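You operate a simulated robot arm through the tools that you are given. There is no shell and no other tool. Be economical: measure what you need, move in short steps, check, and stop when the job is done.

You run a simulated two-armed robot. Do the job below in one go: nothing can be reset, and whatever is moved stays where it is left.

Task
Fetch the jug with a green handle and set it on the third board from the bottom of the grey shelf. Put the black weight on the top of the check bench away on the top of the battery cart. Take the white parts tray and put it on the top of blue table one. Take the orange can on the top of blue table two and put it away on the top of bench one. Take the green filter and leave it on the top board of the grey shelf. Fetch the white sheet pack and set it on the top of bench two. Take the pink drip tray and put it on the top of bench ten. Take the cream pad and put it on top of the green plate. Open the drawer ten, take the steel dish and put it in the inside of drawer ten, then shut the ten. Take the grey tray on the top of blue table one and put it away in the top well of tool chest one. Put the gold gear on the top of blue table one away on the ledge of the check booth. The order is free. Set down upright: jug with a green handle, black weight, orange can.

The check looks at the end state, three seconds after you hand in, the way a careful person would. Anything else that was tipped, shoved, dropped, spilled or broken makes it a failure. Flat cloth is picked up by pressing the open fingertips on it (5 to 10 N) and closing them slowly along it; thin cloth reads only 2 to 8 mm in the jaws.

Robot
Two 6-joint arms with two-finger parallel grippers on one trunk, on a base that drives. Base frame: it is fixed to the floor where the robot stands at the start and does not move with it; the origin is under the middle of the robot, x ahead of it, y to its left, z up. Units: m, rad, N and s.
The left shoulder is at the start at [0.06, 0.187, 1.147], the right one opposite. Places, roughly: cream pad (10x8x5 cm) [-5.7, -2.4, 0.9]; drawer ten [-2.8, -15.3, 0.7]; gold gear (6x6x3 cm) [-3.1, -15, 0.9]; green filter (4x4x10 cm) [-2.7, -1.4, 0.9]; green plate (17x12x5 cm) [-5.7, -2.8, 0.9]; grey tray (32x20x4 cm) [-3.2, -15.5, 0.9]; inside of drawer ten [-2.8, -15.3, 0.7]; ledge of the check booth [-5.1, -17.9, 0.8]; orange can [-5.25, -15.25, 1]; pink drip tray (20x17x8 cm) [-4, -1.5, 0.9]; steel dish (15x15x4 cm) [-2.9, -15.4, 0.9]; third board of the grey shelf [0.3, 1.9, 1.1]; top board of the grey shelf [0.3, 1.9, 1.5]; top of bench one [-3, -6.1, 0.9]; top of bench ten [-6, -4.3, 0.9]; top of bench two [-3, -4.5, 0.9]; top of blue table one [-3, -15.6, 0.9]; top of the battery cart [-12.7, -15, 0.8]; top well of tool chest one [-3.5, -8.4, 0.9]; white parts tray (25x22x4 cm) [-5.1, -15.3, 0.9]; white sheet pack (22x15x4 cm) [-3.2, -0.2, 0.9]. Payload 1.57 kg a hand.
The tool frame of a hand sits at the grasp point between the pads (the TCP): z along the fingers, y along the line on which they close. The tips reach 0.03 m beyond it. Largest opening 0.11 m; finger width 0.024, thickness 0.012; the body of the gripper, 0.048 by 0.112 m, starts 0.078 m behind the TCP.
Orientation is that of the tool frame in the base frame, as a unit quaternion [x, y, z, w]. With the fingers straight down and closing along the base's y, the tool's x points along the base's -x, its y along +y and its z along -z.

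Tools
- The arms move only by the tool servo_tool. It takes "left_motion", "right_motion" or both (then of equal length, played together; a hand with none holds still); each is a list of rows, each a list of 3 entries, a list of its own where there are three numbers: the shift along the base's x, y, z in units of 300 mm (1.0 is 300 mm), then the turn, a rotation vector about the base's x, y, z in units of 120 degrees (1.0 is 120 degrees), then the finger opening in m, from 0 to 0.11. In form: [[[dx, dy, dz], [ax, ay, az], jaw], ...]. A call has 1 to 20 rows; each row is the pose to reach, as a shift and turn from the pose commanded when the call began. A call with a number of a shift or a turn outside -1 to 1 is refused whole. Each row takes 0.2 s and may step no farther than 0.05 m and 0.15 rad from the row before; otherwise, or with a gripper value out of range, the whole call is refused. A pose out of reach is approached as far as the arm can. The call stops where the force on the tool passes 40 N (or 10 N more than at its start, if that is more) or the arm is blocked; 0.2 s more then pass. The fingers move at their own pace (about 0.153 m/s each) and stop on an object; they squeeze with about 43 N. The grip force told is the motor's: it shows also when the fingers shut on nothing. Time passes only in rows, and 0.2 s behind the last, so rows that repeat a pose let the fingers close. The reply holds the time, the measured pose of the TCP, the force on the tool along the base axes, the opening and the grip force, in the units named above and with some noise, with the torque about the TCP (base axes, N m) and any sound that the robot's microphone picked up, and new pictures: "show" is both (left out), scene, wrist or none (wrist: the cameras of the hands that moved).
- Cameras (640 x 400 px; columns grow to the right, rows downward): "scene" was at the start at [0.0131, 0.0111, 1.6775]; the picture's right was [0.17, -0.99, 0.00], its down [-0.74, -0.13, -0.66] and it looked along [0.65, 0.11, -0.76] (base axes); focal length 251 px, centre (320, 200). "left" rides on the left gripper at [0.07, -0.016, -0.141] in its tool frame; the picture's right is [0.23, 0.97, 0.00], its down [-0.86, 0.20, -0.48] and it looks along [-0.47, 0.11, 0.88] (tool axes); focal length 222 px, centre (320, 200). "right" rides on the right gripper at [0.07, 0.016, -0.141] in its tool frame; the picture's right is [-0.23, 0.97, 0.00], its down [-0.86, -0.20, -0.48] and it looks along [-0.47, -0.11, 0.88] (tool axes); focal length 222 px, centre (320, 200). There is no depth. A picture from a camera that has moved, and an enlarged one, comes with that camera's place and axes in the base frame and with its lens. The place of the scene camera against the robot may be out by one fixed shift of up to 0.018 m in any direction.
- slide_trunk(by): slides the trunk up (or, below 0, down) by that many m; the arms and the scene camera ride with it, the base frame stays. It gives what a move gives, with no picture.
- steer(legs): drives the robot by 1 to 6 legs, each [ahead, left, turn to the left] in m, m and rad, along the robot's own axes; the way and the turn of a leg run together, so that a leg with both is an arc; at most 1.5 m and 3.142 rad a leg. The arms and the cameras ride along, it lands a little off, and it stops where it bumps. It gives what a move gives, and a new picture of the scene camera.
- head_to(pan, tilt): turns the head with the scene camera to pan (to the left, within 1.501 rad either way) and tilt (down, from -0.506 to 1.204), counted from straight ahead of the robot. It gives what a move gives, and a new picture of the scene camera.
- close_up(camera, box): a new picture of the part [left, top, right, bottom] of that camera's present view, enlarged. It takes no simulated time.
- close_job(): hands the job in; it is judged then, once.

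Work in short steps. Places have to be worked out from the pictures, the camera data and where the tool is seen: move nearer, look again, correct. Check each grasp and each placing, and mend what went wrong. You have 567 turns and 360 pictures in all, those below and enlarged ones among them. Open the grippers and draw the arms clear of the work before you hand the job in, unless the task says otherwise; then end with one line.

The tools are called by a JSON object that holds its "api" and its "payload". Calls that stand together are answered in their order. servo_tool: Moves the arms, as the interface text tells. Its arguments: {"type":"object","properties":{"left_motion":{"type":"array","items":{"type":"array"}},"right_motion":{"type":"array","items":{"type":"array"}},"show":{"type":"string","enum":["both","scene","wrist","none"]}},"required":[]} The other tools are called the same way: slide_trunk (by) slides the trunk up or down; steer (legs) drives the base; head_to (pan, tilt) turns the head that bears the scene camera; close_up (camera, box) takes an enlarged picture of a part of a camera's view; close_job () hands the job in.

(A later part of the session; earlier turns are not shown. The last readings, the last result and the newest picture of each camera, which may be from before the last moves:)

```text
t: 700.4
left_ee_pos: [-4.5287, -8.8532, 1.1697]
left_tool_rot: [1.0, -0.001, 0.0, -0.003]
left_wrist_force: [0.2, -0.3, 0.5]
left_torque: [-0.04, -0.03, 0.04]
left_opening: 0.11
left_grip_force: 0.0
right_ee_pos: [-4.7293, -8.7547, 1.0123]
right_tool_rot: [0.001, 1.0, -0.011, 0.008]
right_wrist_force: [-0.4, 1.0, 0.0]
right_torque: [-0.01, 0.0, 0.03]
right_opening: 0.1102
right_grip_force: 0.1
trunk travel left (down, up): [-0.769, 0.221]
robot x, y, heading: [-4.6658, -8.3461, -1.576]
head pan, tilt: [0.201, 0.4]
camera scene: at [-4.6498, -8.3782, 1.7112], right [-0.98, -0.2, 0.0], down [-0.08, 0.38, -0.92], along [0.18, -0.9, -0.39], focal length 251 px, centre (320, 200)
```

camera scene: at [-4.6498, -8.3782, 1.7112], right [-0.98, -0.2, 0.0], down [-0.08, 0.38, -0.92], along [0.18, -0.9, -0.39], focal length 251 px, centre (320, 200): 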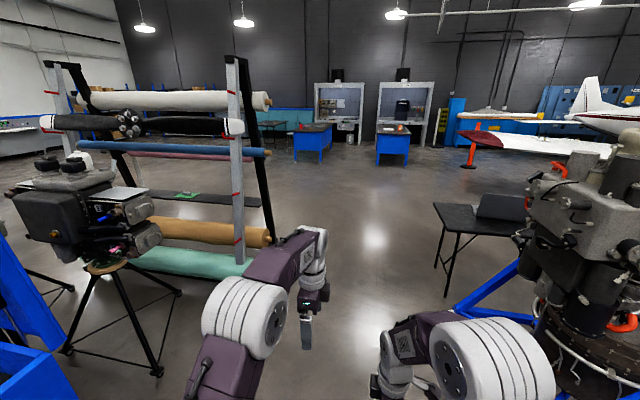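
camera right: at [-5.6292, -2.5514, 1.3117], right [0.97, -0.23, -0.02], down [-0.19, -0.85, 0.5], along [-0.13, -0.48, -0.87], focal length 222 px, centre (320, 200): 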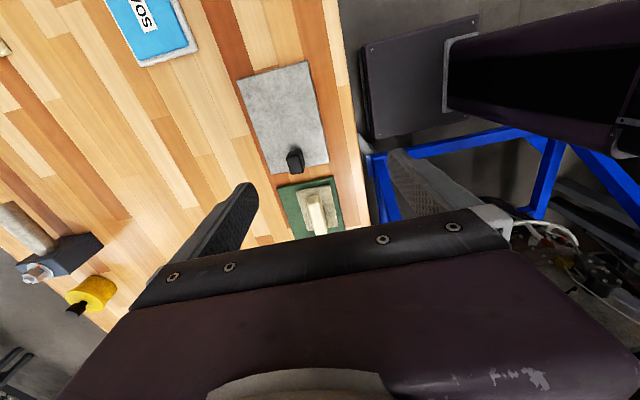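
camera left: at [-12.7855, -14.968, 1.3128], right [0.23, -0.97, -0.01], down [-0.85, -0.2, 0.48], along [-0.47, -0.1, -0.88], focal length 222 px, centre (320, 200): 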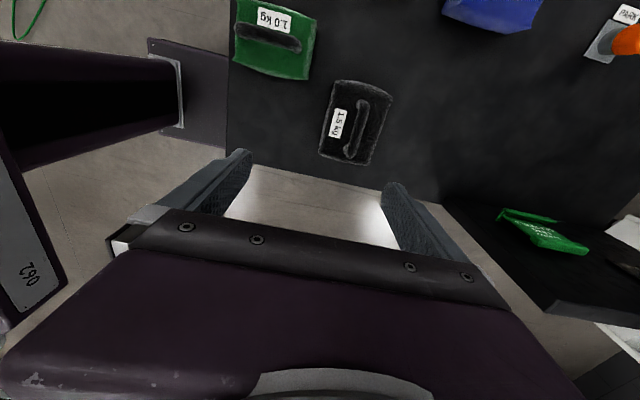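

A lane runs south at x ≈ -4.4 between rack (x > -3.8) and laptop table/engine (x < -5.1). I shift left and go south.

{"api": "steer", "payload": {"legs": [[0, 0.25, 0.004], [1.5, 0, 0], [1.5, 0, 0], [1.5, 0, 0]]}}

{"api": "head_to", "payload": {"pan": 0.0, "tilt": 0.4}}

```text
t: 723.3
left_ee_pos: [-4.2367, -13.36, 1.1701]
left_tool_rot: [1.0, 0.001, 0.0, -0.003]
left_wrist_force: [1.1, 0.2, 0.1]
left_torque: [-0.03, 0.03, 0.01]
left_opening: 0.11
left_grip_force: 0.0
right_ee_pos: [-4.4373, -13.2619, 1.0141]
right_tool_rot: [-0.001, 1.0, -0.01, 0.009]
right_wrist_force: [1.0, 0.0, -0.6]
right_torque: [0.02, -0.01, -0.01]
right_opening: 0.1098
right_grip_force: 0.0
trunk travel left (down, up): [-0.769, 0.221]
robot x, y, heading: [-4.3751, -12.8518, -1.57]
head pan, tilt: [0.201, 0.4]
camera scene: at [-4.3597, -12.8855, 1.7112], right [-0.98, -0.2, 0.0], down [-0.08, 0.38, -0.92], along [0.19, -0.9, -0.39], focal length 251 px, centre (320, 200)
```

scene: 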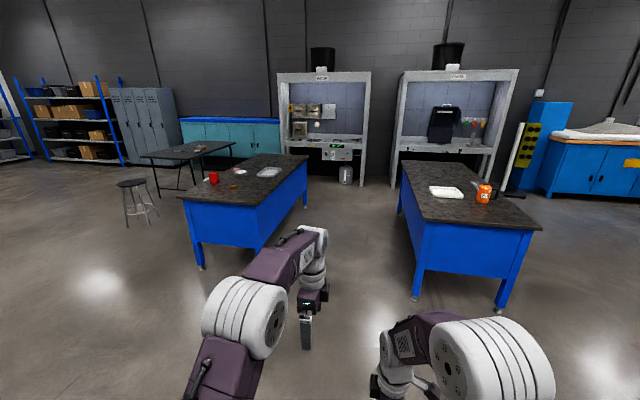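

```text
t: 724.0
left_ee_pos: [-4.2369, -13.36, 1.1706]
left_tool_rot: [1.0, 0.001, 0.0, -0.005]
left_wrist_force: [0.3, -1.4, 0.1]
left_torque: [0.0, 0.0, 0.02]
left_opening: 0.1102
left_grip_force: 0.2
right_ee_pos: [-4.4365, -13.2633, 1.0119]
right_tool_rot: [-0.002, 1.0, -0.01, 0.009]
right_wrist_force: [0.0, 0.4, 1.3]
right_torque: [-0.01, -0.04, -0.02]
right_opening: 0.1098
right_grip_force: 0.0
trunk travel left (down, up): [-0.769, 0.221]
robot x, y, heading: [-4.3758, -12.854, -1.574]
head pan, tilt: [0.0, 0.4]
camera scene: at [-4.3781, -12.8881, 1.7111], right [-1.0, 0.0, 0.0], down [0.0, 0.39, -0.92], along [0.0, -0.92, -0.39], focal length 251 px, centre (320, 200)
```

scene: 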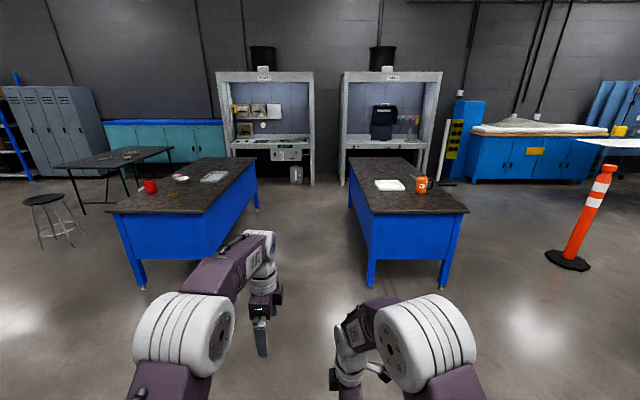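

Both blue tables are in view: table one (left) with gear, dish, grey tray; table two (right) with white tray and orange can. I go to the north end of table one for the gold gear.

{"api": "steer", "payload": {"legs": [[0.6, 1.1, 0.003], [0.6, 0.3, 0]]}}

{"api": "head_to", "payload": {"pan": 0.0, "tilt": 0.65}}

```text
t: 733.7
left_ee_pos: [-2.8287, -14.5591, 1.1707]
left_tool_rot: [1.0, 0.003, 0.0, -0.002]
left_wrist_force: [-0.6, -0.3, -0.5]
left_torque: [-0.02, 0.02, 0.01]
left_opening: 0.1101
left_grip_force: 0.0
right_ee_pos: [-3.0306, -14.4635, 1.0121]
right_tool_rot: [-0.003, 1.0, -0.01, 0.009]
right_wrist_force: [0.3, -0.2, 1.1]
right_torque: [0.0, -0.01, -0.02]
right_opening: 0.11
right_grip_force: 0.1
trunk travel left (down, up): [-0.769, 0.221]
robot x, y, heading: [-2.9699, -14.0542, -1.566]
head pan, tilt: [0.0, 0.4]
camera scene: at [-2.9721, -14.0876, 1.7112], right [-1.0, 0.0, 0.0], down [0.0, 0.39, -0.92], along [0.0, -0.92, -0.39], focal length 251 px, centre (320, 200)
```

scene: 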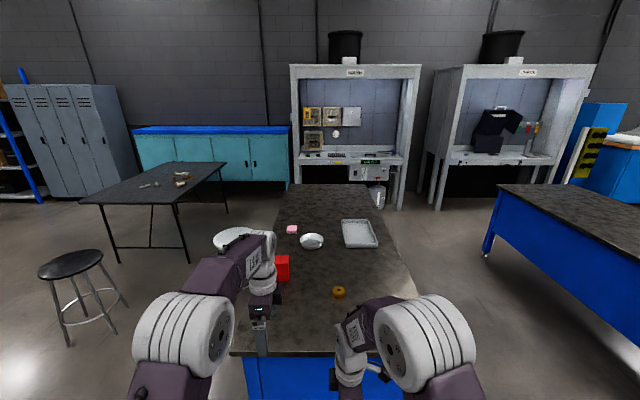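

```text
t: 734.4
left_ee_pos: [-2.8289, -14.5603, 1.1701]
left_tool_rot: [1.0, 0.002, 0.0, -0.004]
left_wrist_force: [0.2, 0.6, 0.6]
left_torque: [0.0, 0.02, -0.04]
left_opening: 0.11
left_grip_force: 0.0
right_ee_pos: [-3.0299, -14.4641, 1.011]
right_tool_rot: [-0.004, 1.0, -0.01, 0.009]
right_wrist_force: [0.9, 1.2, -0.1]
right_torque: [-0.01, -0.01, 0.03]
right_opening: 0.1099
right_grip_force: 0.0
trunk travel left (down, up): [-0.769, 0.221]
robot x, y, heading: [-2.9635, -14.0508, -1.567]
head pan, tilt: [0.0, 0.649]
camera scene: at [-2.9714, -14.0831, 1.6887], right [-1.0, -0.01, 0.0], down [0.0, 0.6, -0.8], along [0.0, -0.8, -0.6], focal length 251 px, centre (320, 200)
```

scene: 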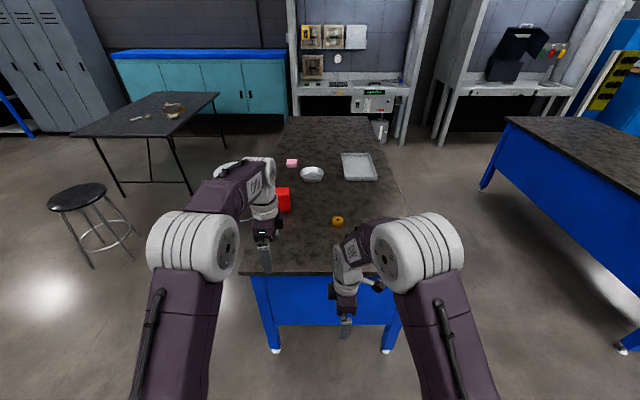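

The gear is at about (-3.05, -14.97), 0.28 m in from the north edge (y ≈ -14.69). I drive up and look with the right wrist camera.

{"api": "steer", "payload": {"legs": [[0.32, 0, 0]]}}

{"api": "servo_tool", "payload": {"right_motion": [[[0, -0.05, 0.1], [0, 0, 0], 0.09], [[0, -0.12, 0.2], [0, 0, 0], 0.09], [[-0.02, -0.2, 0.2], [0, 0, 0], 0.09]], "show": "wrist"}}

```text
t: 736.6
left_ee_pos: [-2.8265, -14.8836, 1.1706]
left_tool_rot: [1.0, 0.003, 0.0, -0.003]
left_wrist_force: [0.0, 0.3, 0.3]
left_torque: [0.02, 0.01, -0.02]
left_opening: 0.1102
left_grip_force: 0.0
right_ee_pos: [-3.0277, -14.7864, 1.0128]
right_tool_rot: [-0.004, 1.0, -0.012, 0.009]
right_wrist_force: [0.1, -0.5, 1.1]
right_torque: [-0.03, -0.01, 0.02]
right_opening: 0.11
right_grip_force: 0.0
trunk travel left (down, up): [-0.769, 0.221]
robot x, y, heading: [-2.9676, -14.3751, -1.562]
head pan, tilt: [0.0, 0.649]
camera scene: at [-2.9698, -14.4046, 1.6887], right [-1.0, -0.01, 0.0], down [0.0, 0.6, -0.8], along [0.0, -0.8, -0.6], focal length 251 px, centre (320, 200)
```

scene: 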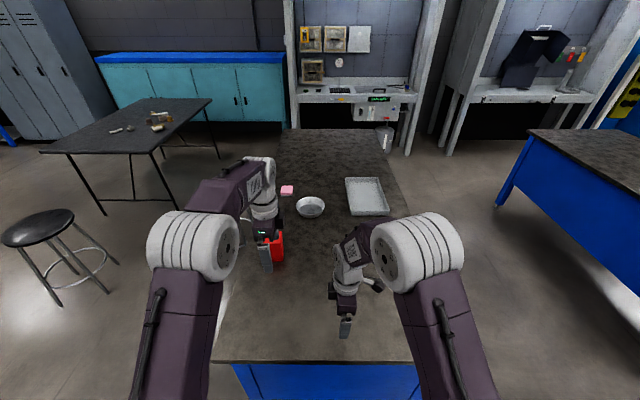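

```text
t: 737.4
left_ee_pos: [-2.8272, -14.8862, 1.1693]
left_tool_rot: [1.0, 0.002, 0.0, -0.004]
left_wrist_force: [-0.2, -0.4, 0.0]
left_torque: [0.03, -0.01, 0.01]
left_opening: 0.1101
left_grip_force: 0.2
right_ee_pos: [-3.0328, -14.8505, 1.07]
right_tool_rot: [-0.004, 1.0, -0.009, 0.009]
right_wrist_force: [-0.2, 0.1, 0.2]
right_torque: [0.02, 0.0, 0.02]
right_opening: 0.0899
right_grip_force: 0.0
trunk travel left (down, up): [-0.769, 0.221]
robot x, y, heading: [-2.9622, -14.3767, -1.565]
head pan, tilt: [0.0, 0.649]
camera right: at [-3.106, -14.8326, 1.2112], right [0.22, 0.98, -0.01], down [0.85, -0.18, 0.5], along [0.48, -0.12, -0.87], focal length 222 px, centre (320, 200)
```

right: 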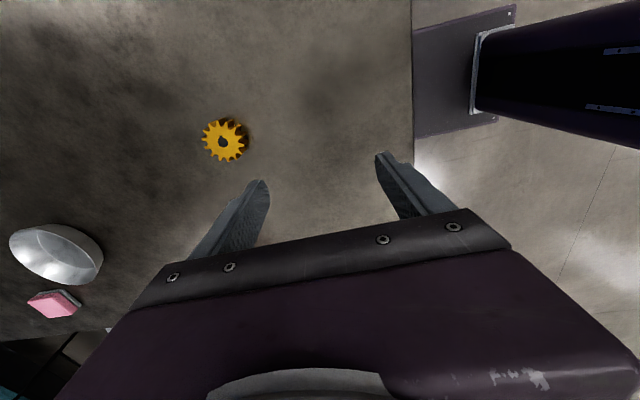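

Gear at (-3.056, -14.991). I nudge the robot ahead 3 cm and bring the hand above the gear.

{"api": "steer", "payload": {"legs": [[0.03, 0, -0.005]]}}

{"api": "servo_tool", "payload": {"right_motion": [[[-0.03, -0.12, -0.05], [0, 0, 0], 0.09], [[-0.06, -0.24, -0.12], [0, 0, 0], 0.09], [[-0.075, -0.37, -0.2], [0, 0, 0], 0.09], [[-0.075, -0.37, -0.33], [0, 0, 0], 0.09]], "show": "wrist"}}

```text
t: 738.2
left_ee_pos: [-2.829, -14.9086, 1.1743]
left_tool_rot: [1.0, 0.0, 0.0, 0.0]
left_wrist_force: [0.9, 0.2, 1.0]
left_torque: [-0.08, -0.02, 0.02]
left_opening: 0.1101
left_grip_force: 0.0
right_ee_pos: [-3.0356, -14.8705, 1.0756]
right_tool_rot: [-0.001, 1.0, -0.014, 0.009]
right_wrist_force: [0.0, 0.3, 0.9]
right_torque: [-0.05, -0.03, -0.01]
right_opening: 0.0902
right_grip_force: 0.1
trunk travel left (down, up): [-0.769, 0.221]
robot x, y, heading: [-2.966, -14.4042, -1.574]
head pan, tilt: [0.0, 0.649]
camera scene: at [-2.9697, -14.4262, 1.6889], right [-1.0, 0.0, 0.0], down [0.0, 0.6, -0.8], along [0.0, -0.8, -0.6], focal length 251 px, centre (320, 200)
```

scene: 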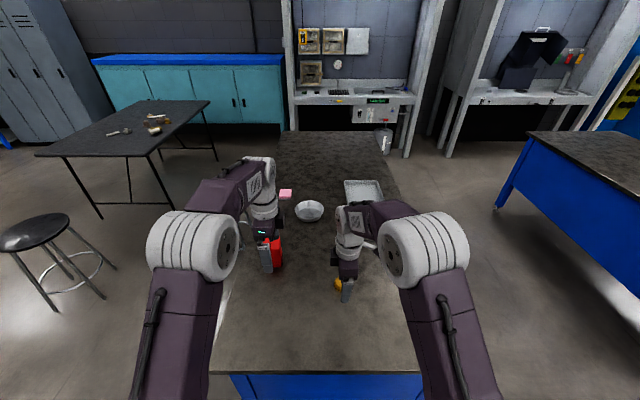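

```text
t: 739.2
left_ee_pos: [-2.8288, -14.9147, 1.1707]
left_tool_rot: [1.0, 0.0, 0.0, -0.004]
left_wrist_force: [0.2, 0.4, -0.4]
left_torque: [0.05, -0.01, 0.01]
left_opening: 0.1101
left_grip_force: 0.1
right_ee_pos: [-3.0592, -14.9888, 0.9722]
right_tool_rot: [-0.002, 1.0, -0.011, 0.008]
right_wrist_force: [-0.6, 0.2, 0.6]
right_torque: [0.01, -0.02, 0.01]
right_opening: 0.0902
right_grip_force: 0.1
trunk travel left (down, up): [-0.769, 0.221]
robot x, y, heading: [-2.9694, -14.4092, -1.572]
head pan, tilt: [0.0, 0.649]
camera right: at [-3.1311, -14.9704, 1.1123], right [0.22, 0.97, -0.02], down [0.85, -0.19, 0.5], along [0.48, -0.13, -0.87], focal length 222 px, centre (320, 200)
```

right: 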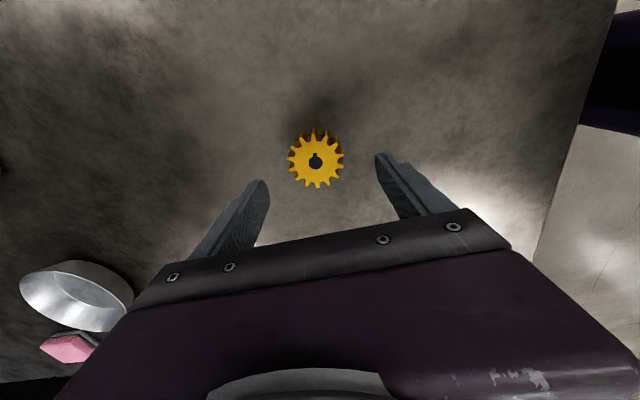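

Centred. Lower and close on the gear.

{"api": "servo_tool", "payload": {"right_motion": [[[0.01, -0.025, -0.07], [0, 0, 0], 0.09], [[0.01, -0.025, -0.13], [0, 0, 0], 0.09], [[0.01, -0.025, -0.17], [0, 0, 0], 0.09], [[0.01, -0.025, -0.19], [0, 0, 0], 0.09]], "show": "none"}}

```text
t: 740.2
left_ee_pos: [-2.829, -14.9154, 1.17]
left_tool_rot: [1.0, 0.0, 0.0, -0.003]
left_wrist_force: [0.5, -0.2, -0.3]
left_torque: [0.03, 0.05, -0.01]
left_opening: 0.1099
left_grip_force: 0.0
right_ee_pos: [-3.0559, -14.9957, 0.9152]
right_tool_rot: [-0.002, 1.0, -0.01, 0.008]
right_wrist_force: [-0.5, 0.2, 0.7]
right_torque: [0.05, -0.02, 0.03]
right_opening: 0.0901
right_grip_force: 0.2
trunk travel left (down, up): [-0.769, 0.221]
robot x, y, heading: [-2.9658, -14.4038, -1.575]
head pan, tilt: [0.0, 0.649]
```

{"api": "servo_tool", "payload": {"right_motion": [[[0, 0, -0.015], [0, 0, 0], 0.09], [[0, 0, -0.03], [0, 0, 0], 0.09], [[0, 0, -0.03], [0, 0, 0], 0.075], [[0, 0, -0.03], [0, 0, 0], 0.065], [[0, 0, -0.03], [0, 0, 0], 0.055], [[0, 0, -0.03], [0, 0, 0], 0.045], [[0, 0, -0.03], [0, 0, 0], 0.035], [[0, 0, -0.03], [0, 0, 0], 0.03]], "show": "wrist"}}

```text
t: 742.0
left_ee_pos: [-2.8296, -14.9134, 1.1706]
left_tool_rot: [1.0, 0.0, 0.0, -0.003]
left_wrist_force: [-0.1, -0.2, -0.3]
left_torque: [0.01, -0.02, -0.01]
left_opening: 0.1101
left_grip_force: 0.1
right_ee_pos: [-3.0559, -14.9955, 0.9073]
right_tool_rot: [-0.002, 1.0, -0.01, 0.008]
right_wrist_force: [0.2, -0.1, 0.7]
right_torque: [0.02, 0.02, 0.06]
right_opening: 0.0586
right_grip_force: 42.4
trunk travel left (down, up): [-0.769, 0.221]
robot x, y, heading: [-2.9636, -14.4089, -1.571]
head pan, tilt: [0.0, 0.649]
camera right: at [-3.1277, -14.9775, 1.047], right [0.22, 0.97, -0.02], down [0.85, -0.19, 0.5], along [0.48, -0.13, -0.87], focal length 222 px, centre (320, 200)
```

right: 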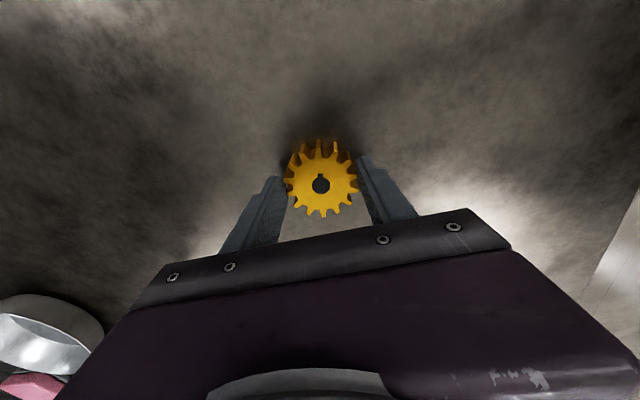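

Gear gripped. Lift it, then drive down the aisle between the tables towards the check booth.

{"api": "servo_tool", "payload": {"right_motion": [[[0, 0, 0.12], [0, 0, 0], 0.03], [[0, 0, 0.26], [0, 0, 0], 0.03], [[0, 0.1, 0.38], [0, 0, 0], 0.03], [[0, 0.2, 0.5], [0, 0, 0], 0.03], [[0, 0.3, 0.62], [0, 0, 0], 0.03], [[0, 0.4, 0.74], [0, 0, 0], 0.03], [[0, 0.5, 0.86], [0, 0, 0], 0.03]], "show": "none"}}

{"api": "steer", "payload": {"legs": [[-0.3, 0, 0], [0, -1.07, 0], [1.4, 0, 0], [1.1, 0, 0]]}}

```text
t: 743.6
left_ee_pos: [-2.829, -14.9129, 1.1717]
left_tool_rot: [1.0, 0.001, -0.001, -0.003]
left_wrist_force: [-0.3, -0.1, 0.4]
left_torque: [-0.01, 0.05, 0.04]
left_opening: 0.1103
left_grip_force: 0.1
right_ee_pos: [-3.056, -14.8439, 1.165]
right_tool_rot: [-0.001, 1.0, -0.011, 0.009]
right_wrist_force: [-0.1, 1.2, -3.9]
right_torque: [0.0, 0.03, -0.03]
right_opening: 0.0587
right_grip_force: 43.3
trunk travel left (down, up): [-0.769, 0.221]
robot x, y, heading: [-2.9672, -14.4063, -1.571]
head pan, tilt: [0.0, 0.649]
```

```text
t: 762.6
left_ee_pos: [-3.8944, -17.1378, 1.1706]
left_tool_rot: [1.0, -0.004, 0.0, -0.003]
left_wrist_force: [-0.7, 0.5, -0.1]
left_torque: [-0.03, -0.01, 0.03]
left_opening: 0.1099
left_grip_force: 0.0
right_ee_pos: [-4.1197, -17.0664, 1.165]
right_tool_rot: [0.002, 1.0, -0.01, 0.009]
right_wrist_force: [0.1, 0.0, -4.5]
right_torque: [0.0, 0.03, 0.03]
right_opening: 0.0586
right_grip_force: 43.1
trunk travel left (down, up): [-0.769, 0.221]
robot x, y, heading: [-4.0264, -16.6295, -1.581]
head pan, tilt: [0.0, 0.649]
camera scene: at [-4.0311, -16.6581, 1.6886], right [-1.0, 0.01, 0.0], down [0.0, 0.6, -0.8], along [-0.01, -0.8, -0.6], focal length 251 px, centre (320, 200)
```

scene: 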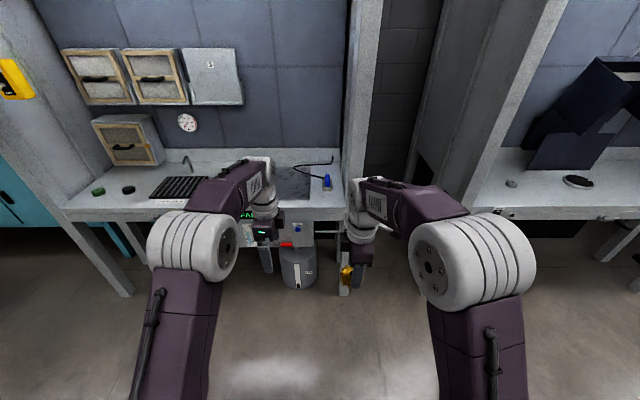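

The right-hand booth (x -4.8…-5.7, ledge front y ≈ -17.7) is the check booth. I go ahead 0.25 and sidestep right in front of it.

{"api": "steer", "payload": {"legs": [[0.25, 0, 0.01], [0, -0.95, 0]]}}

```text
t: 769.0
left_ee_pos: [-4.8375, -17.3903, 1.1706]
left_tool_rot: [1.0, 0.002, 0.0, -0.003]
left_wrist_force: [0.2, -0.1, 0.0]
left_torque: [0.0, 0.01, 0.01]
left_opening: 0.1101
left_grip_force: 0.1
right_ee_pos: [-5.0649, -17.3225, 1.1657]
right_tool_rot: [-0.003, 1.0, -0.011, 0.009]
right_wrist_force: [0.7, 0.0, -4.4]
right_torque: [-0.02, 0.03, -0.02]
right_opening: 0.0582
right_grip_force: 43.1
trunk travel left (down, up): [-0.769, 0.221]
robot x, y, heading: [-4.9759, -16.8818, -1.573]
head pan, tilt: [0.0, 0.649]
camera scene: at [-4.9796, -16.9132, 1.6886], right [-1.0, 0.0, 0.0], down [0.0, 0.6, -0.8], along [0.0, -0.8, -0.6], focal length 251 px, centre (320, 200)
```

scene: 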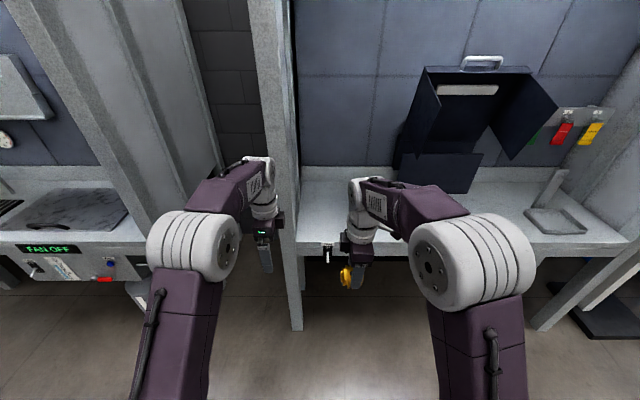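

The booth's left post is near the left hand's path; I shift right 0.3 and look at the ledge with the right wrist camera.

{"api": "steer", "payload": {"legs": [[0, -0.3, 0]]}}

{"api": "close_up", "payload": {"camera": "right", "box": [0, 0, 640, 400]}}

```text
t: 771.1
left_ee_pos: [-5.1385, -17.3919, 1.1709]
left_tool_rot: [1.0, 0.001, 0.0, -0.004]
left_wrist_force: [-1.0, -0.2, -0.5]
left_torque: [0.0, 0.0, 0.0]
left_opening: 0.1101
left_grip_force: 0.1
right_ee_pos: [-5.364, -17.324, 1.1648]
right_tool_rot: [-0.003, 1.0, -0.011, 0.009]
right_wrist_force: [0.3, -0.6, -4.6]
right_torque: [0.01, 0.0, -0.03]
right_opening: 0.0587
right_grip_force: 42.3
trunk travel left (down, up): [-0.769, 0.221]
robot x, y, heading: [-5.2779, -16.8845, -1.568]
head pan, tilt: [0.0, 0.649]
camera scene: at [-5.2781, -16.9143, 1.6886], right [-1.0, 0.0, 0.0], down [0.0, 0.6, -0.8], along [0.0, -0.8, -0.6], focal length 251 px, centre (320, 200)
```

scene: 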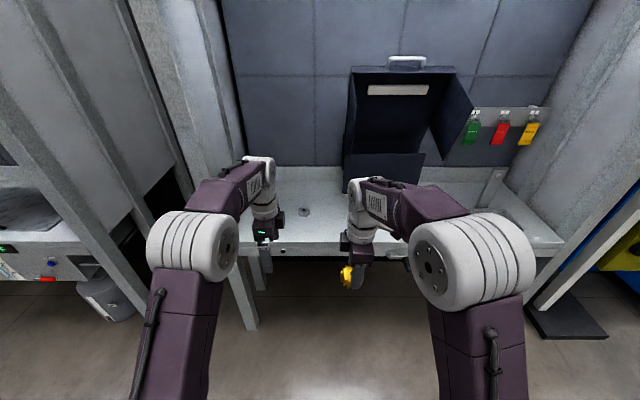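

```text
1.00 times, centred on (320, 200) of right
camera zoom: at [-5.4355, -17.3059, 1.3048], right [0.22, 0.97, -0.02], down [0.85, -0.18, 0.5], along [0.48, -0.12, -0.87], focal length 222 px, centre (320, 200)
```

zoom: 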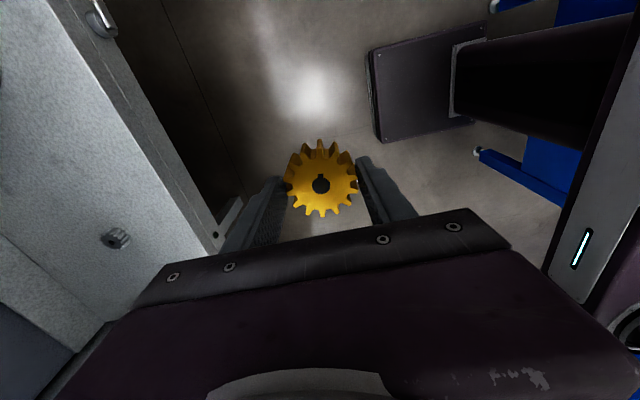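

The ledge's front edge is at y ≈ -17.71; the spot (-5.37, -17.86) is clear. I drive ahead 0.42.

{"api": "steer", "payload": {"legs": [[0.42, 0, 0]]}}

{"api": "servo_tool", "payload": {"right_motion": [[[0, -0.13, -0.05], [0, 0, 0], 0.03], [[0, -0.26, -0.15], [0, 0, 0], 0.03], [[0, -0.36, -0.3], [0, 0, 0], 0.03], [[0, -0.36, -0.45], [0, 0, 0], 0.03], [[0, -0.36, -0.6], [0, 0, 0], 0.03], [[0, -0.36, -0.75], [0, 0, 0], 0.03]], "show": "both"}}

```text
t: 773.7
left_ee_pos: [-5.1329, -17.8112, 1.1706]
left_tool_rot: [1.0, 0.005, -0.001, -0.003]
left_wrist_force: [-0.3, -0.4, -0.1]
left_torque: [-0.02, 0.0, 0.02]
left_opening: 0.1099
left_grip_force: 0.1
right_ee_pos: [-5.3609, -17.7446, 1.1656]
right_tool_rot: [-0.005, 1.0, -0.011, 0.009]
right_wrist_force: [0.5, -0.2, -4.3]
right_torque: [0.01, -0.01, 0.02]
right_opening: 0.0586
right_grip_force: 42.7
trunk travel left (down, up): [-0.769, 0.221]
robot x, y, heading: [-5.2728, -17.3066, -1.56]
head pan, tilt: [0.0, 0.649]
camera scene: at [-5.2777, -17.3337, 1.6887], right [-1.0, -0.01, 0.0], down [-0.01, 0.6, -0.8], along [0.01, -0.8, -0.6], focal length 251 px, centre (320, 200)
```

scene: 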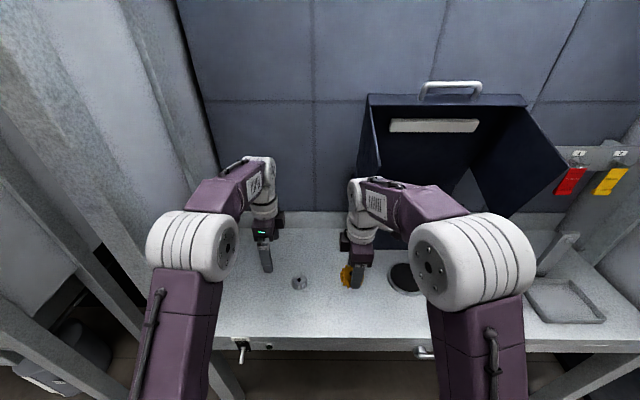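

```text
refused: row 3 steps farther than a row can; nothing moved
```

Ledge is clear at (-5.37, -17.86). I move in and down with smaller steps.

{"api": "servo_tool", "payload": {"right_motion": [[[0, -0.1, -0.05], [0, 0, 0], 0.03], [[-0.01, -0.2, -0.15], [0, 0, 0], 0.03], [[-0.02, -0.3, -0.25], [0, 0, 0], 0.03], [[-0.03, -0.38, -0.37], [0, 0, 0], 0.03], [[-0.03, -0.38, -0.51], [0, 0, 0], 0.03], [[-0.03, -0.38, -0.65], [0, 0, 0], 0.03], [[-0.03, -0.38, -0.79], [0, 0, 0], 0.03]], "show": "wrist"}}

```text
t: 775.3
left_ee_pos: [-5.1322, -17.8137, 1.1703]
left_tool_rot: [1.0, 0.004, -0.001, -0.003]
left_wrist_force: [-0.3, -0.1, 1.3]
left_torque: [0.01, 0.0, -0.03]
left_opening: 0.1102
left_grip_force: 0.1
right_ee_pos: [-5.3699, -17.8585, 0.9251]
right_tool_rot: [-0.005, 1.0, -0.011, 0.008]
right_wrist_force: [0.5, -0.2, -5.8]
right_torque: [0.0, 0.03, 0.01]
right_opening: 0.0584
right_grip_force: 43.5
trunk travel left (down, up): [-0.769, 0.221]
robot x, y, heading: [-5.2729, -17.3036, -1.56]
head pan, tilt: [0.0, 0.649]
camera right: at [-5.4421, -17.8413, 1.0658], right [0.22, 0.98, -0.02], down [0.85, -0.18, 0.5], along [0.48, -0.12, -0.87], focal length 222 px, centre (320, 200)
```

right: 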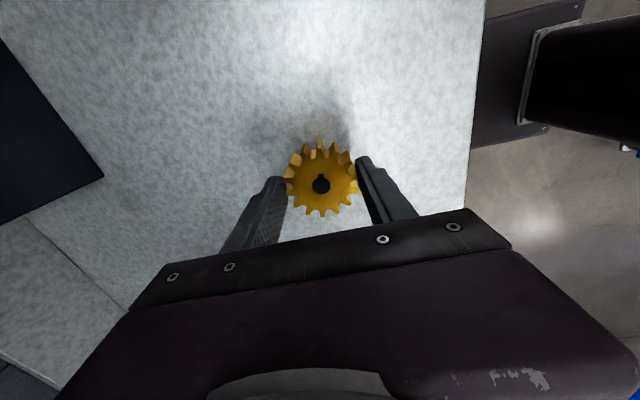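

{"api": "servo_tool", "payload": {"right_motion": [[[0, 0, -0.1], [0, 0, 0], 0.03], [[0, 0, -0.16], [0, 0, 0], 0.03], [[0, 0, -0.2], [0, 0, 0], 0.03]], "show": "none"}}

{"api": "servo_tool", "payload": {"right_motion": [[[0, 0, -0.02], [0, 0, 0], 0.03], [[0, 0, -0.04], [0, 0, 0], 0.03]], "show": "none"}}

```text
t: 776.0
left_ee_pos: [-5.133, -17.8067, 1.1731]
left_tool_rot: [1.0, 0.004, 0.001, -0.001]
left_wrist_force: [-0.4, -0.2, -0.9]
left_torque: [-0.01, 0.01, 0.0]
left_opening: 0.1103
left_grip_force: 0.0
right_ee_pos: [-5.3684, -17.856, 0.8815]
right_tool_rot: [-0.005, 1.0, -0.013, 0.009]
right_wrist_force: [-1.0, 15.3, 29.6]
right_torque: [1.66, 0.35, -0.15]
right_opening: 0.0587
right_grip_force: 42.7
trunk travel left (down, up): [-0.769, 0.221]
robot x, y, heading: [-5.2759, -17.3065, -1.565]
head pan, tilt: [0.0, 0.649]
stopped in row 3 (right hand): the force on the tool passed its limit (the readings are from after the stop); the commanded pose is now the measured one
```

```text
t: 776.3
left_ee_pos: [-5.1326, -17.8061, 1.1729]
left_tool_rot: [1.0, 0.004, 0.0, -0.001]
left_wrist_force: [0.3, -0.6, 0.0]
left_torque: [0.05, 0.0, -0.04]
left_opening: 0.1101
left_grip_force: 0.1
right_ee_pos: [-5.3683, -17.8558, 0.8818]
right_tool_rot: [-0.005, 1.0, -0.012, 0.01]
right_wrist_force: [-2.9, 20.2, 37.6]
right_torque: [1.9, 0.1, -0.01]
right_opening: 0.0588
right_grip_force: 42.6
trunk travel left (down, up): [-0.769, 0.221]
robot x, y, heading: [-5.277, -17.304, -1.563]
head pan, tilt: [0.0, 0.649]
stopped in row 1 (right hand): the force on the tool passed its limit (the readings are from after the stop); the commanded pose is now the measured one
```

Firm contact at 0.8815. I relieve slightly and look.

{"api": "servo_tool", "payload": {"right_motion": [[[0, 0, 0.01], [0, 0, 0], 0.03], [[0, 0, 0.012], [0, 0, 0], 0.03]], "show": "wrist"}}

```text
t: 776.9
left_ee_pos: [-5.132, -17.8096, 1.1723]
left_tool_rot: [1.0, 0.004, -0.001, -0.002]
left_wrist_force: [0.4, -1.2, -0.7]
left_torque: [0.01, 0.01, -0.03]
left_opening: 0.1097
left_grip_force: 0.2
right_ee_pos: [-5.3684, -17.86, 0.882]
right_tool_rot: [-0.005, 1.0, -0.015, 0.01]
right_wrist_force: [1.1, 5.0, 11.3]
right_torque: [0.59, -0.04, 0.04]
right_opening: 0.0584
right_grip_force: 42.9
trunk travel left (down, up): [-0.769, 0.221]
robot x, y, heading: [-5.2735, -17.3019, -1.562]
head pan, tilt: [0.0, 0.649]
camera right: at [-5.4407, -17.8412, 1.0209], right [0.22, 0.98, -0.03], down [0.85, -0.18, 0.5], along [0.48, -0.13, -0.87], focal length 222 px, centre (320, 200)
```

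right: 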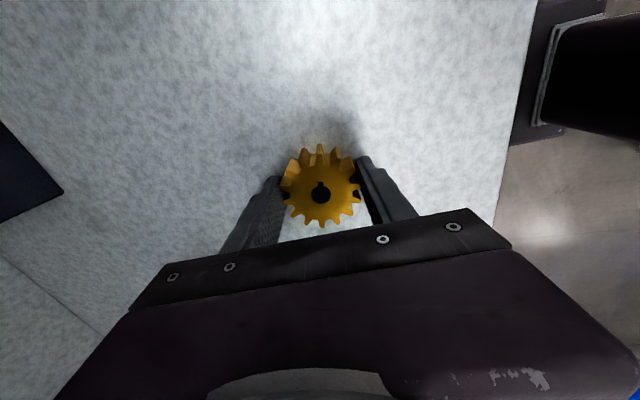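

It rests on the ledge. Open and lift off.

{"api": "servo_tool", "payload": {"right_motion": [[[0, 0, 0.005], [0, 0, 0], 0.065], [[0, 0, 0.01], [0, 0, 0], 0.08], [[0, 0, 0.01], [0, 0, 0], 0.09], [[0, 0, 0.12], [0, 0, 0], 0.09], [[0, 0, 0.26], [0, 0, 0], 0.09], [[0, 0.1, 0.38], [0, 0, 0], 0.1], [[0, 0.2, 0.5], [0, 0, 0], 0.11], [[0, 0.3, 0.62], [0, 0, 0], 0.11], [[0, 0.4, 0.74], [0, 0, 0], 0.11], [[0, 0.45, 0.88], [0, 0, 0], 0.11]], "show": "scene"}}

```text
t: 779.1
left_ee_pos: [-5.1333, -17.8111, 1.171]
left_tool_rot: [1.0, 0.003, 0.0, -0.003]
left_wrist_force: [-0.2, 0.2, -0.6]
left_torque: [-0.01, -0.02, 0.04]
left_opening: 0.11
left_grip_force: 0.1
right_ee_pos: [-5.368, -17.7234, 1.1452]
right_tool_rot: [-0.006, 1.0, -0.014, 0.009]
right_wrist_force: [-0.5, 0.7, -0.5]
right_torque: [0.01, 0.02, 0.03]
right_opening: 0.11
right_grip_force: 0.0
trunk travel left (down, up): [-0.769, 0.221]
robot x, y, heading: [-5.2746, -17.307, -1.561]
head pan, tilt: [0.0, 0.649]
camera scene: at [-5.2776, -17.3326, 1.6886], right [-1.0, -0.01, 0.0], down [-0.01, 0.6, -0.8], along [0.01, -0.8, -0.6], focal length 251 px, centre (320, 200)
```

scene: 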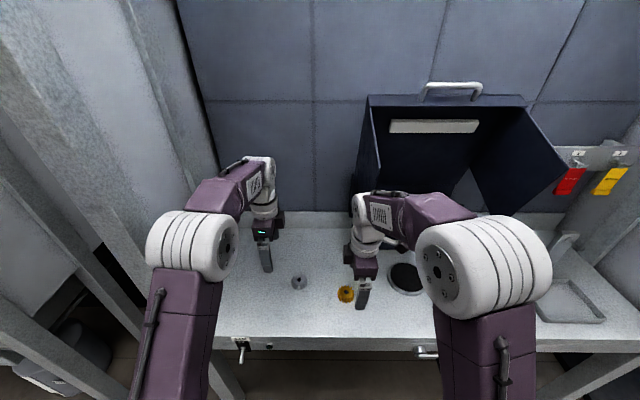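

The gear lies on the ledge. Next the white parts tray on table two, from the middle aisle. I back out, go to the aisle and turn to face table two.

{"api": "steer", "payload": {"legs": [[-0.42, 0, -0.01], [0, 1.2, 0], [-1.5, 0, 0], [0, 0, -1.571]]}}

{"api": "head_to", "payload": {"pan": 0.0, "tilt": 0.75}}

```text
t: 798.3
left_ee_pos: [-4.573, -15.5071, 1.1698]
left_tool_rot: [-0.7, 0.714, -0.001, 0.002]
left_wrist_force: [0.5, 0.1, -0.9]
left_torque: [0.02, 0.0, 0.03]
left_opening: 0.1099
left_grip_force: 0.1
right_ee_pos: [-4.481, -15.2753, 1.144]
right_tool_rot: [0.713, 0.701, -0.016, -0.003]
right_wrist_force: [0.3, 0.0, -0.2]
right_torque: [-0.02, -0.01, -0.02]
right_opening: 0.1101
right_grip_force: 0.0
trunk travel left (down, up): [-0.769, 0.221]
robot x, y, heading: [-4.0635, -15.3815, 3.118]
head pan, tilt: [0.0, 0.649]
camera scene: at [-4.0941, -15.3824, 1.6886], right [0.02, 1.0, 0.0], down [0.6, -0.01, -0.8], along [-0.8, 0.02, -0.6], focal length 251 px, centre (320, 200)
```

scene: 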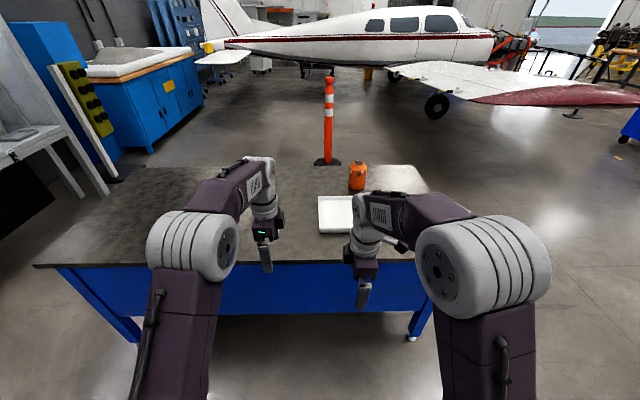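

```text
t: 798.9
left_ee_pos: [-4.5729, -15.5073, 1.1709]
left_tool_rot: [-0.699, 0.715, -0.002, 0.001]
left_wrist_force: [-0.1, 0.2, -0.9]
left_torque: [0.01, 0.04, 0.0]
left_opening: 0.11
left_grip_force: 0.0
right_ee_pos: [-4.4811, -15.2747, 1.1442]
right_tool_rot: [0.713, 0.701, -0.015, -0.003]
right_wrist_force: [-0.1, 0.0, 0.3]
right_torque: [-0.02, 0.02, 0.02]
right_opening: 0.1101
right_grip_force: 0.1
trunk travel left (down, up): [-0.769, 0.221]
robot x, y, heading: [-4.0646, -15.383, 3.118]
head pan, tilt: [0.0, 0.75]
camera scene: at [-4.0901, -15.3823, 1.6801], right [0.02, 1.0, 0.0], down [0.68, -0.01, -0.73], along [-0.73, 0.01, -0.68], focal length 251 px, centre (320, 200)
```

scene: 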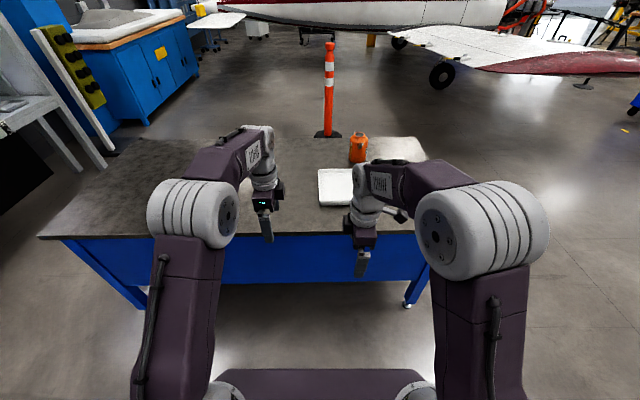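

The tray's near wall is at x ≈ -4.87, y -15.13…-15.38. I drive 0.3 ahead and look with the right wrist camera.

{"api": "steer", "payload": {"legs": [[0.28, 0, 0.022]]}}

{"api": "close_up", "payload": {"camera": "right", "box": [0, 0, 640, 400]}}

```text
t: 800.9
left_ee_pos: [-4.8501, -15.5167, 1.1723]
left_tool_rot: [0.708, -0.706, 0.001, -0.001]
left_wrist_force: [0.1, -0.1, -0.9]
left_torque: [0.03, -0.01, 0.0]
left_opening: 0.1099
left_grip_force: 0.0
right_ee_pos: [-4.7627, -15.2814, 1.145]
right_tool_rot: [0.705, 0.709, -0.017, -0.003]
right_wrist_force: [0.0, 0.4, -0.4]
right_torque: [0.0, 0.04, 0.0]
right_opening: 0.1101
right_grip_force: 0.1
trunk travel left (down, up): [-0.769, 0.221]
robot x, y, heading: [-4.3412, -15.3798, -3.137]
head pan, tilt: [0.0, 0.75]
camera scene: at [-4.3686, -15.3804, 1.6801], right [0.0, 1.0, 0.0], down [0.68, 0.0, -0.73], along [-0.73, 0.0, -0.68], focal length 251 px, centre (320, 200)
```

scene: 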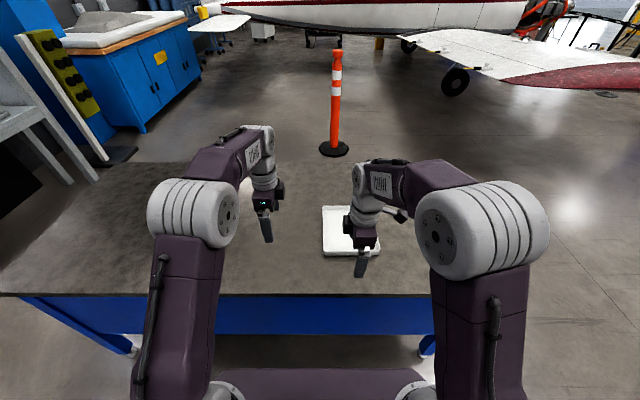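

```text
1.00 times, centred on (320, 200) of right
camera zoom: at [-4.7422, -15.2101, 1.2845], right [0.97, -0.22, -0.02], down [-0.18, -0.85, 0.5], along [-0.13, -0.48, -0.87], focal length 222 px, centre (320, 200)
```

zoom: 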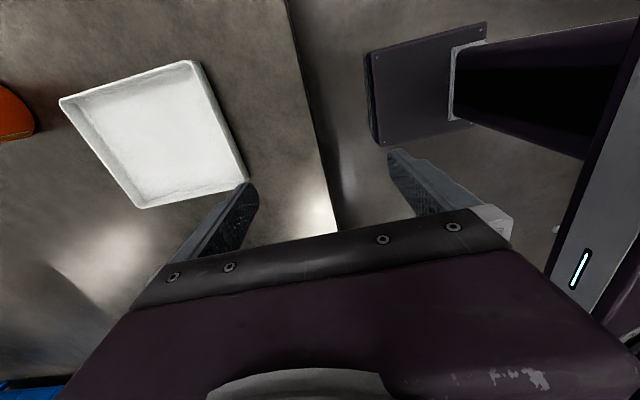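

Near wall at x ≈ -4.925, centre y ≈ -15.255, aligned with y. I move the right hand above it with a 6 cm opening.

{"api": "servo_tool", "payload": {"right_motion": [[[-0.11, 0.02, -0.05], [0, 0, 0], 0.06], [[-0.22, 0.04, -0.14], [0, 0, 0], 0.06], [[-0.33, 0.06, -0.24], [0, 0, 0], 0.06], [[-0.44, 0.08, -0.34], [0, 0, 0], 0.06], [[-0.54, 0.087, -0.45], [0, 0, 0], 0.06], [[-0.54, 0.087, -0.56], [0, 0, 0], 0.06]], "show": "wrist"}}

```text
t: 802.3
left_ee_pos: [-4.8512, -15.515, 1.1711]
left_tool_rot: [0.709, -0.705, 0.002, -0.002]
left_wrist_force: [-0.5, -0.1, -0.4]
left_torque: [-0.02, 0.01, -0.01]
left_opening: 0.1099
left_grip_force: 0.1
right_ee_pos: [-4.9255, -15.2561, 0.9776]
right_tool_rot: [0.705, 0.709, -0.015, -0.002]
right_wrist_force: [-0.2, -0.7, 0.5]
right_torque: [-0.02, 0.0, -0.03]
right_opening: 0.0601
right_grip_force: 0.0
trunk travel left (down, up): [-0.769, 0.221]
robot x, y, heading: [-4.3433, -15.375, -3.142]
head pan, tilt: [0.0, 0.75]
camera right: at [-4.9058, -15.184, 1.1161], right [0.97, -0.22, -0.02], down [-0.18, -0.85, 0.5], along [-0.13, -0.48, -0.87], focal length 222 px, centre (320, 200)
```

right: 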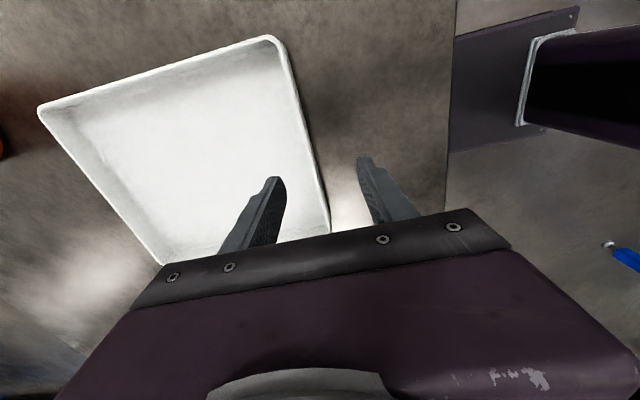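

The wall is between the fingers. Lower until the tray floor is touched.

{"api": "servo_tool", "payload": {"right_motion": [[[0, 0, -0.08], [0, 0, 0], 0.06], [[0, 0, -0.14], [0, 0, 0], 0.06], [[0, 0, -0.18], [0, 0, 0], 0.06], [[0, 0, -0.21], [0, 0, 0], 0.06], [[0, 0, -0.23], [0, 0, 0], 0.06]], "show": "none"}}

```text
t: 803.5
left_ee_pos: [-4.8504, -15.516, 1.1708]
left_tool_rot: [0.708, -0.706, 0.003, -0.002]
left_wrist_force: [-0.4, 0.0, 0.7]
left_torque: [-0.02, 0.0, -0.03]
left_opening: 0.1099
left_grip_force: 0.1
right_ee_pos: [-4.9262, -15.257, 0.9087]
right_tool_rot: [0.705, 0.709, -0.016, -0.003]
right_wrist_force: [0.7, 0.4, 0.1]
right_torque: [0.0, -0.03, -0.01]
right_opening: 0.0602
right_grip_force: 0.0
trunk travel left (down, up): [-0.769, 0.221]
robot x, y, heading: [-4.3478, -15.378, -3.138]
head pan, tilt: [0.0, 0.75]
```

Low enough (tips at 0.879). Close on the wall and test-lift.

{"api": "servo_tool", "payload": {"right_motion": [[[0, 0, -0.005], [0, 0, 0], 0.045], [[0, 0, -0.005], [0, 0, 0], 0.03], [[0, 0, -0.005], [0, 0, 0], 0.015], [[0, 0, -0.005], [0, 0, 0], 0.0], [[0, 0, -0.005], [0, 0, 0], 0.0]], "show": "none"}}

{"api": "servo_tool", "payload": {"right_motion": [[[0, 0, 0.03], [0, 0, 0], 0.0], [[0, 0, 0.08], [0, 0, 0], 0.0], [[0, 0, 0.14], [0, 0, 0], 0.0], [[0, 0, 0.2], [0, 0, 0], 0.0]], "show": "both"}}

```text
t: 804.7
left_ee_pos: [-4.8516, -15.5163, 1.1708]
left_tool_rot: [0.709, -0.705, 0.002, -0.002]
left_wrist_force: [-0.2, 0.1, 0.0]
left_torque: [-0.01, -0.02, 0.03]
left_opening: 0.11
left_grip_force: 0.0
right_ee_pos: [-4.9266, -15.2553, 0.9062]
right_tool_rot: [0.705, 0.709, -0.014, -0.002]
right_wrist_force: [1.0, -0.6, 1.3]
right_torque: [0.02, -0.39, 0.08]
right_opening: 0.0037
right_grip_force: 24.4
trunk travel left (down, up): [-0.769, 0.221]
robot x, y, heading: [-4.3438, -15.378, -3.131]
head pan, tilt: [0.0, 0.75]
```

```text
t: 805.7
left_ee_pos: [-4.8514, -15.5177, 1.1714]
left_tool_rot: [0.709, -0.706, 0.002, -0.002]
left_wrist_force: [0.2, 0.1, 0.6]
left_torque: [0.01, -0.02, -0.02]
left_opening: 0.1099
left_grip_force: 0.0
right_ee_pos: [-4.9258, -15.2565, 0.9672]
right_tool_rot: [0.705, 0.709, -0.016, -0.002]
right_wrist_force: [-0.2, -0.3, -3.7]
right_torque: [0.02, -0.36, 0.01]
right_opening: 0.004
right_grip_force: 24.7
trunk travel left (down, up): [-0.769, 0.221]
robot x, y, heading: [-4.3417, -15.3803, -3.137]
head pan, tilt: [0.0, 0.75]
camera scene: at [-4.3711, -15.3804, 1.68], right [0.0, 1.0, 0.0], down [0.68, 0.0, -0.73], along [-0.73, 0.0, -0.68], focal length 251 px, centre (320, 200)
camera right: at [-4.9062, -15.1839, 1.1052], right [0.97, -0.22, -0.02], down [-0.18, -0.85, 0.5], along [-0.13, -0.48, -0.87], focal length 222 px, centre (320, 200)
```

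scene: 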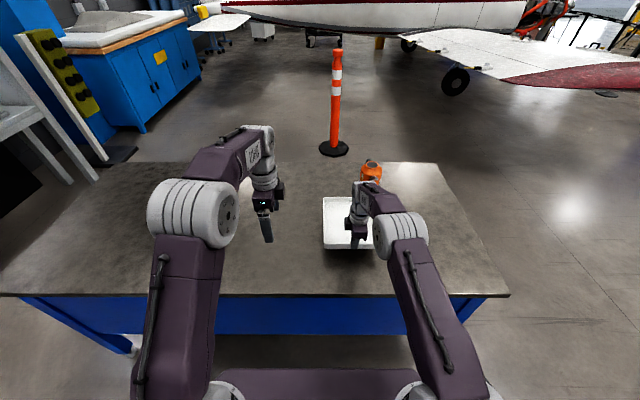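
right: 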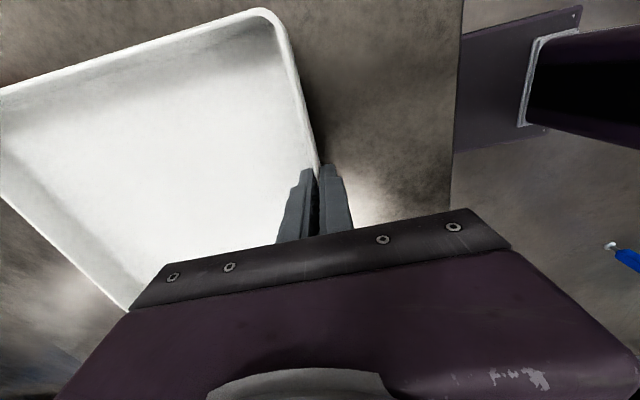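

Held level (3.7 N). I raise and pull it in, back off, move north a bit, and turn to face table one.

{"api": "servo_tool", "payload": {"right_motion": [[[0, 0, 0.14], [0, 0, 0], 0.0], [[0.05, 0, 0.27], [0, 0, 0], 0.0], [[0.13, 0, 0.4], [0, 0, 0], 0.0], [[0.21, 0, 0.52], [0, 0, 0], 0.0], [[0.3, 0, 0.64], [0, 0, 0], 0.0], [[0.4, 0, 0.74], [0, 0, 0], 0.0], [[0.48, 0, 0.82], [0, 0, 0], 0.0]], "show": "none"}}

{"api": "steer", "payload": {"legs": [[-0.3, 0, 0], [0, -0.5, 0], [0, 0, 3.135]]}}

```text
t: 807.3
left_ee_pos: [-4.8498, -15.517, 1.1712]
left_tool_rot: [0.708, -0.706, 0.002, -0.002]
left_wrist_force: [-0.1, 0.5, -0.4]
left_torque: [-0.01, 0.02, 0.01]
left_opening: 0.1101
left_grip_force: 0.1
right_ee_pos: [-4.78, -15.2566, 1.2128]
right_tool_rot: [0.705, 0.709, -0.016, -0.002]
right_wrist_force: [0.2, 0.1, -3.2]
right_torque: [0.0, -0.37, -0.05]
right_opening: 0.0036
right_grip_force: 24.5
trunk travel left (down, up): [-0.769, 0.221]
robot x, y, heading: [-4.3459, -15.3812, -3.137]
head pan, tilt: [0.0, 0.75]
```

```text
t: 819.2
left_ee_pos: [-3.5415, -14.7393, 1.1698]
left_tool_rot: [0.708, 0.706, -0.002, -0.002]
left_wrist_force: [0.8, 0.5, -0.6]
left_torque: [0.04, 0.01, -0.01]
left_opening: 0.1103
left_grip_force: 0.0
right_ee_pos: [-3.6136, -14.9989, 1.2128]
right_tool_rot: [-0.706, 0.708, -0.002, 0.015]
right_wrist_force: [0.0, -0.3, -2.9]
right_torque: [0.04, 0.34, 0.01]
right_opening: 0.0037
right_grip_force: 24.2
trunk travel left (down, up): [-0.769, 0.221]
robot x, y, heading: [-4.0505, -14.8699, -0.005]
head pan, tilt: [0.0, 0.75]
camera scene: at [-4.0305, -14.8762, 1.68], right [-0.01, -1.0, 0.0], down [-0.68, 0.0, -0.73], along [0.73, 0.0, -0.68], focal length 251 px, centre (320, 200)
```

scene: 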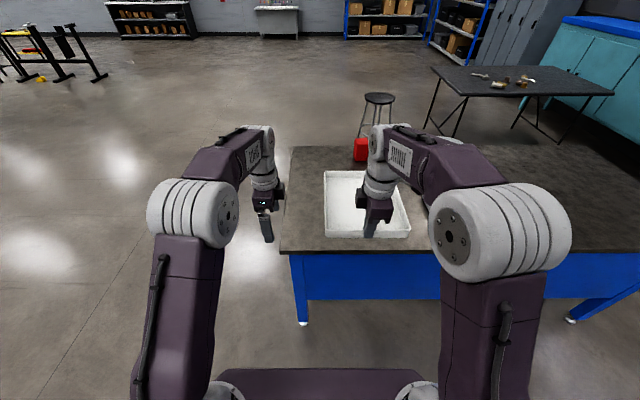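

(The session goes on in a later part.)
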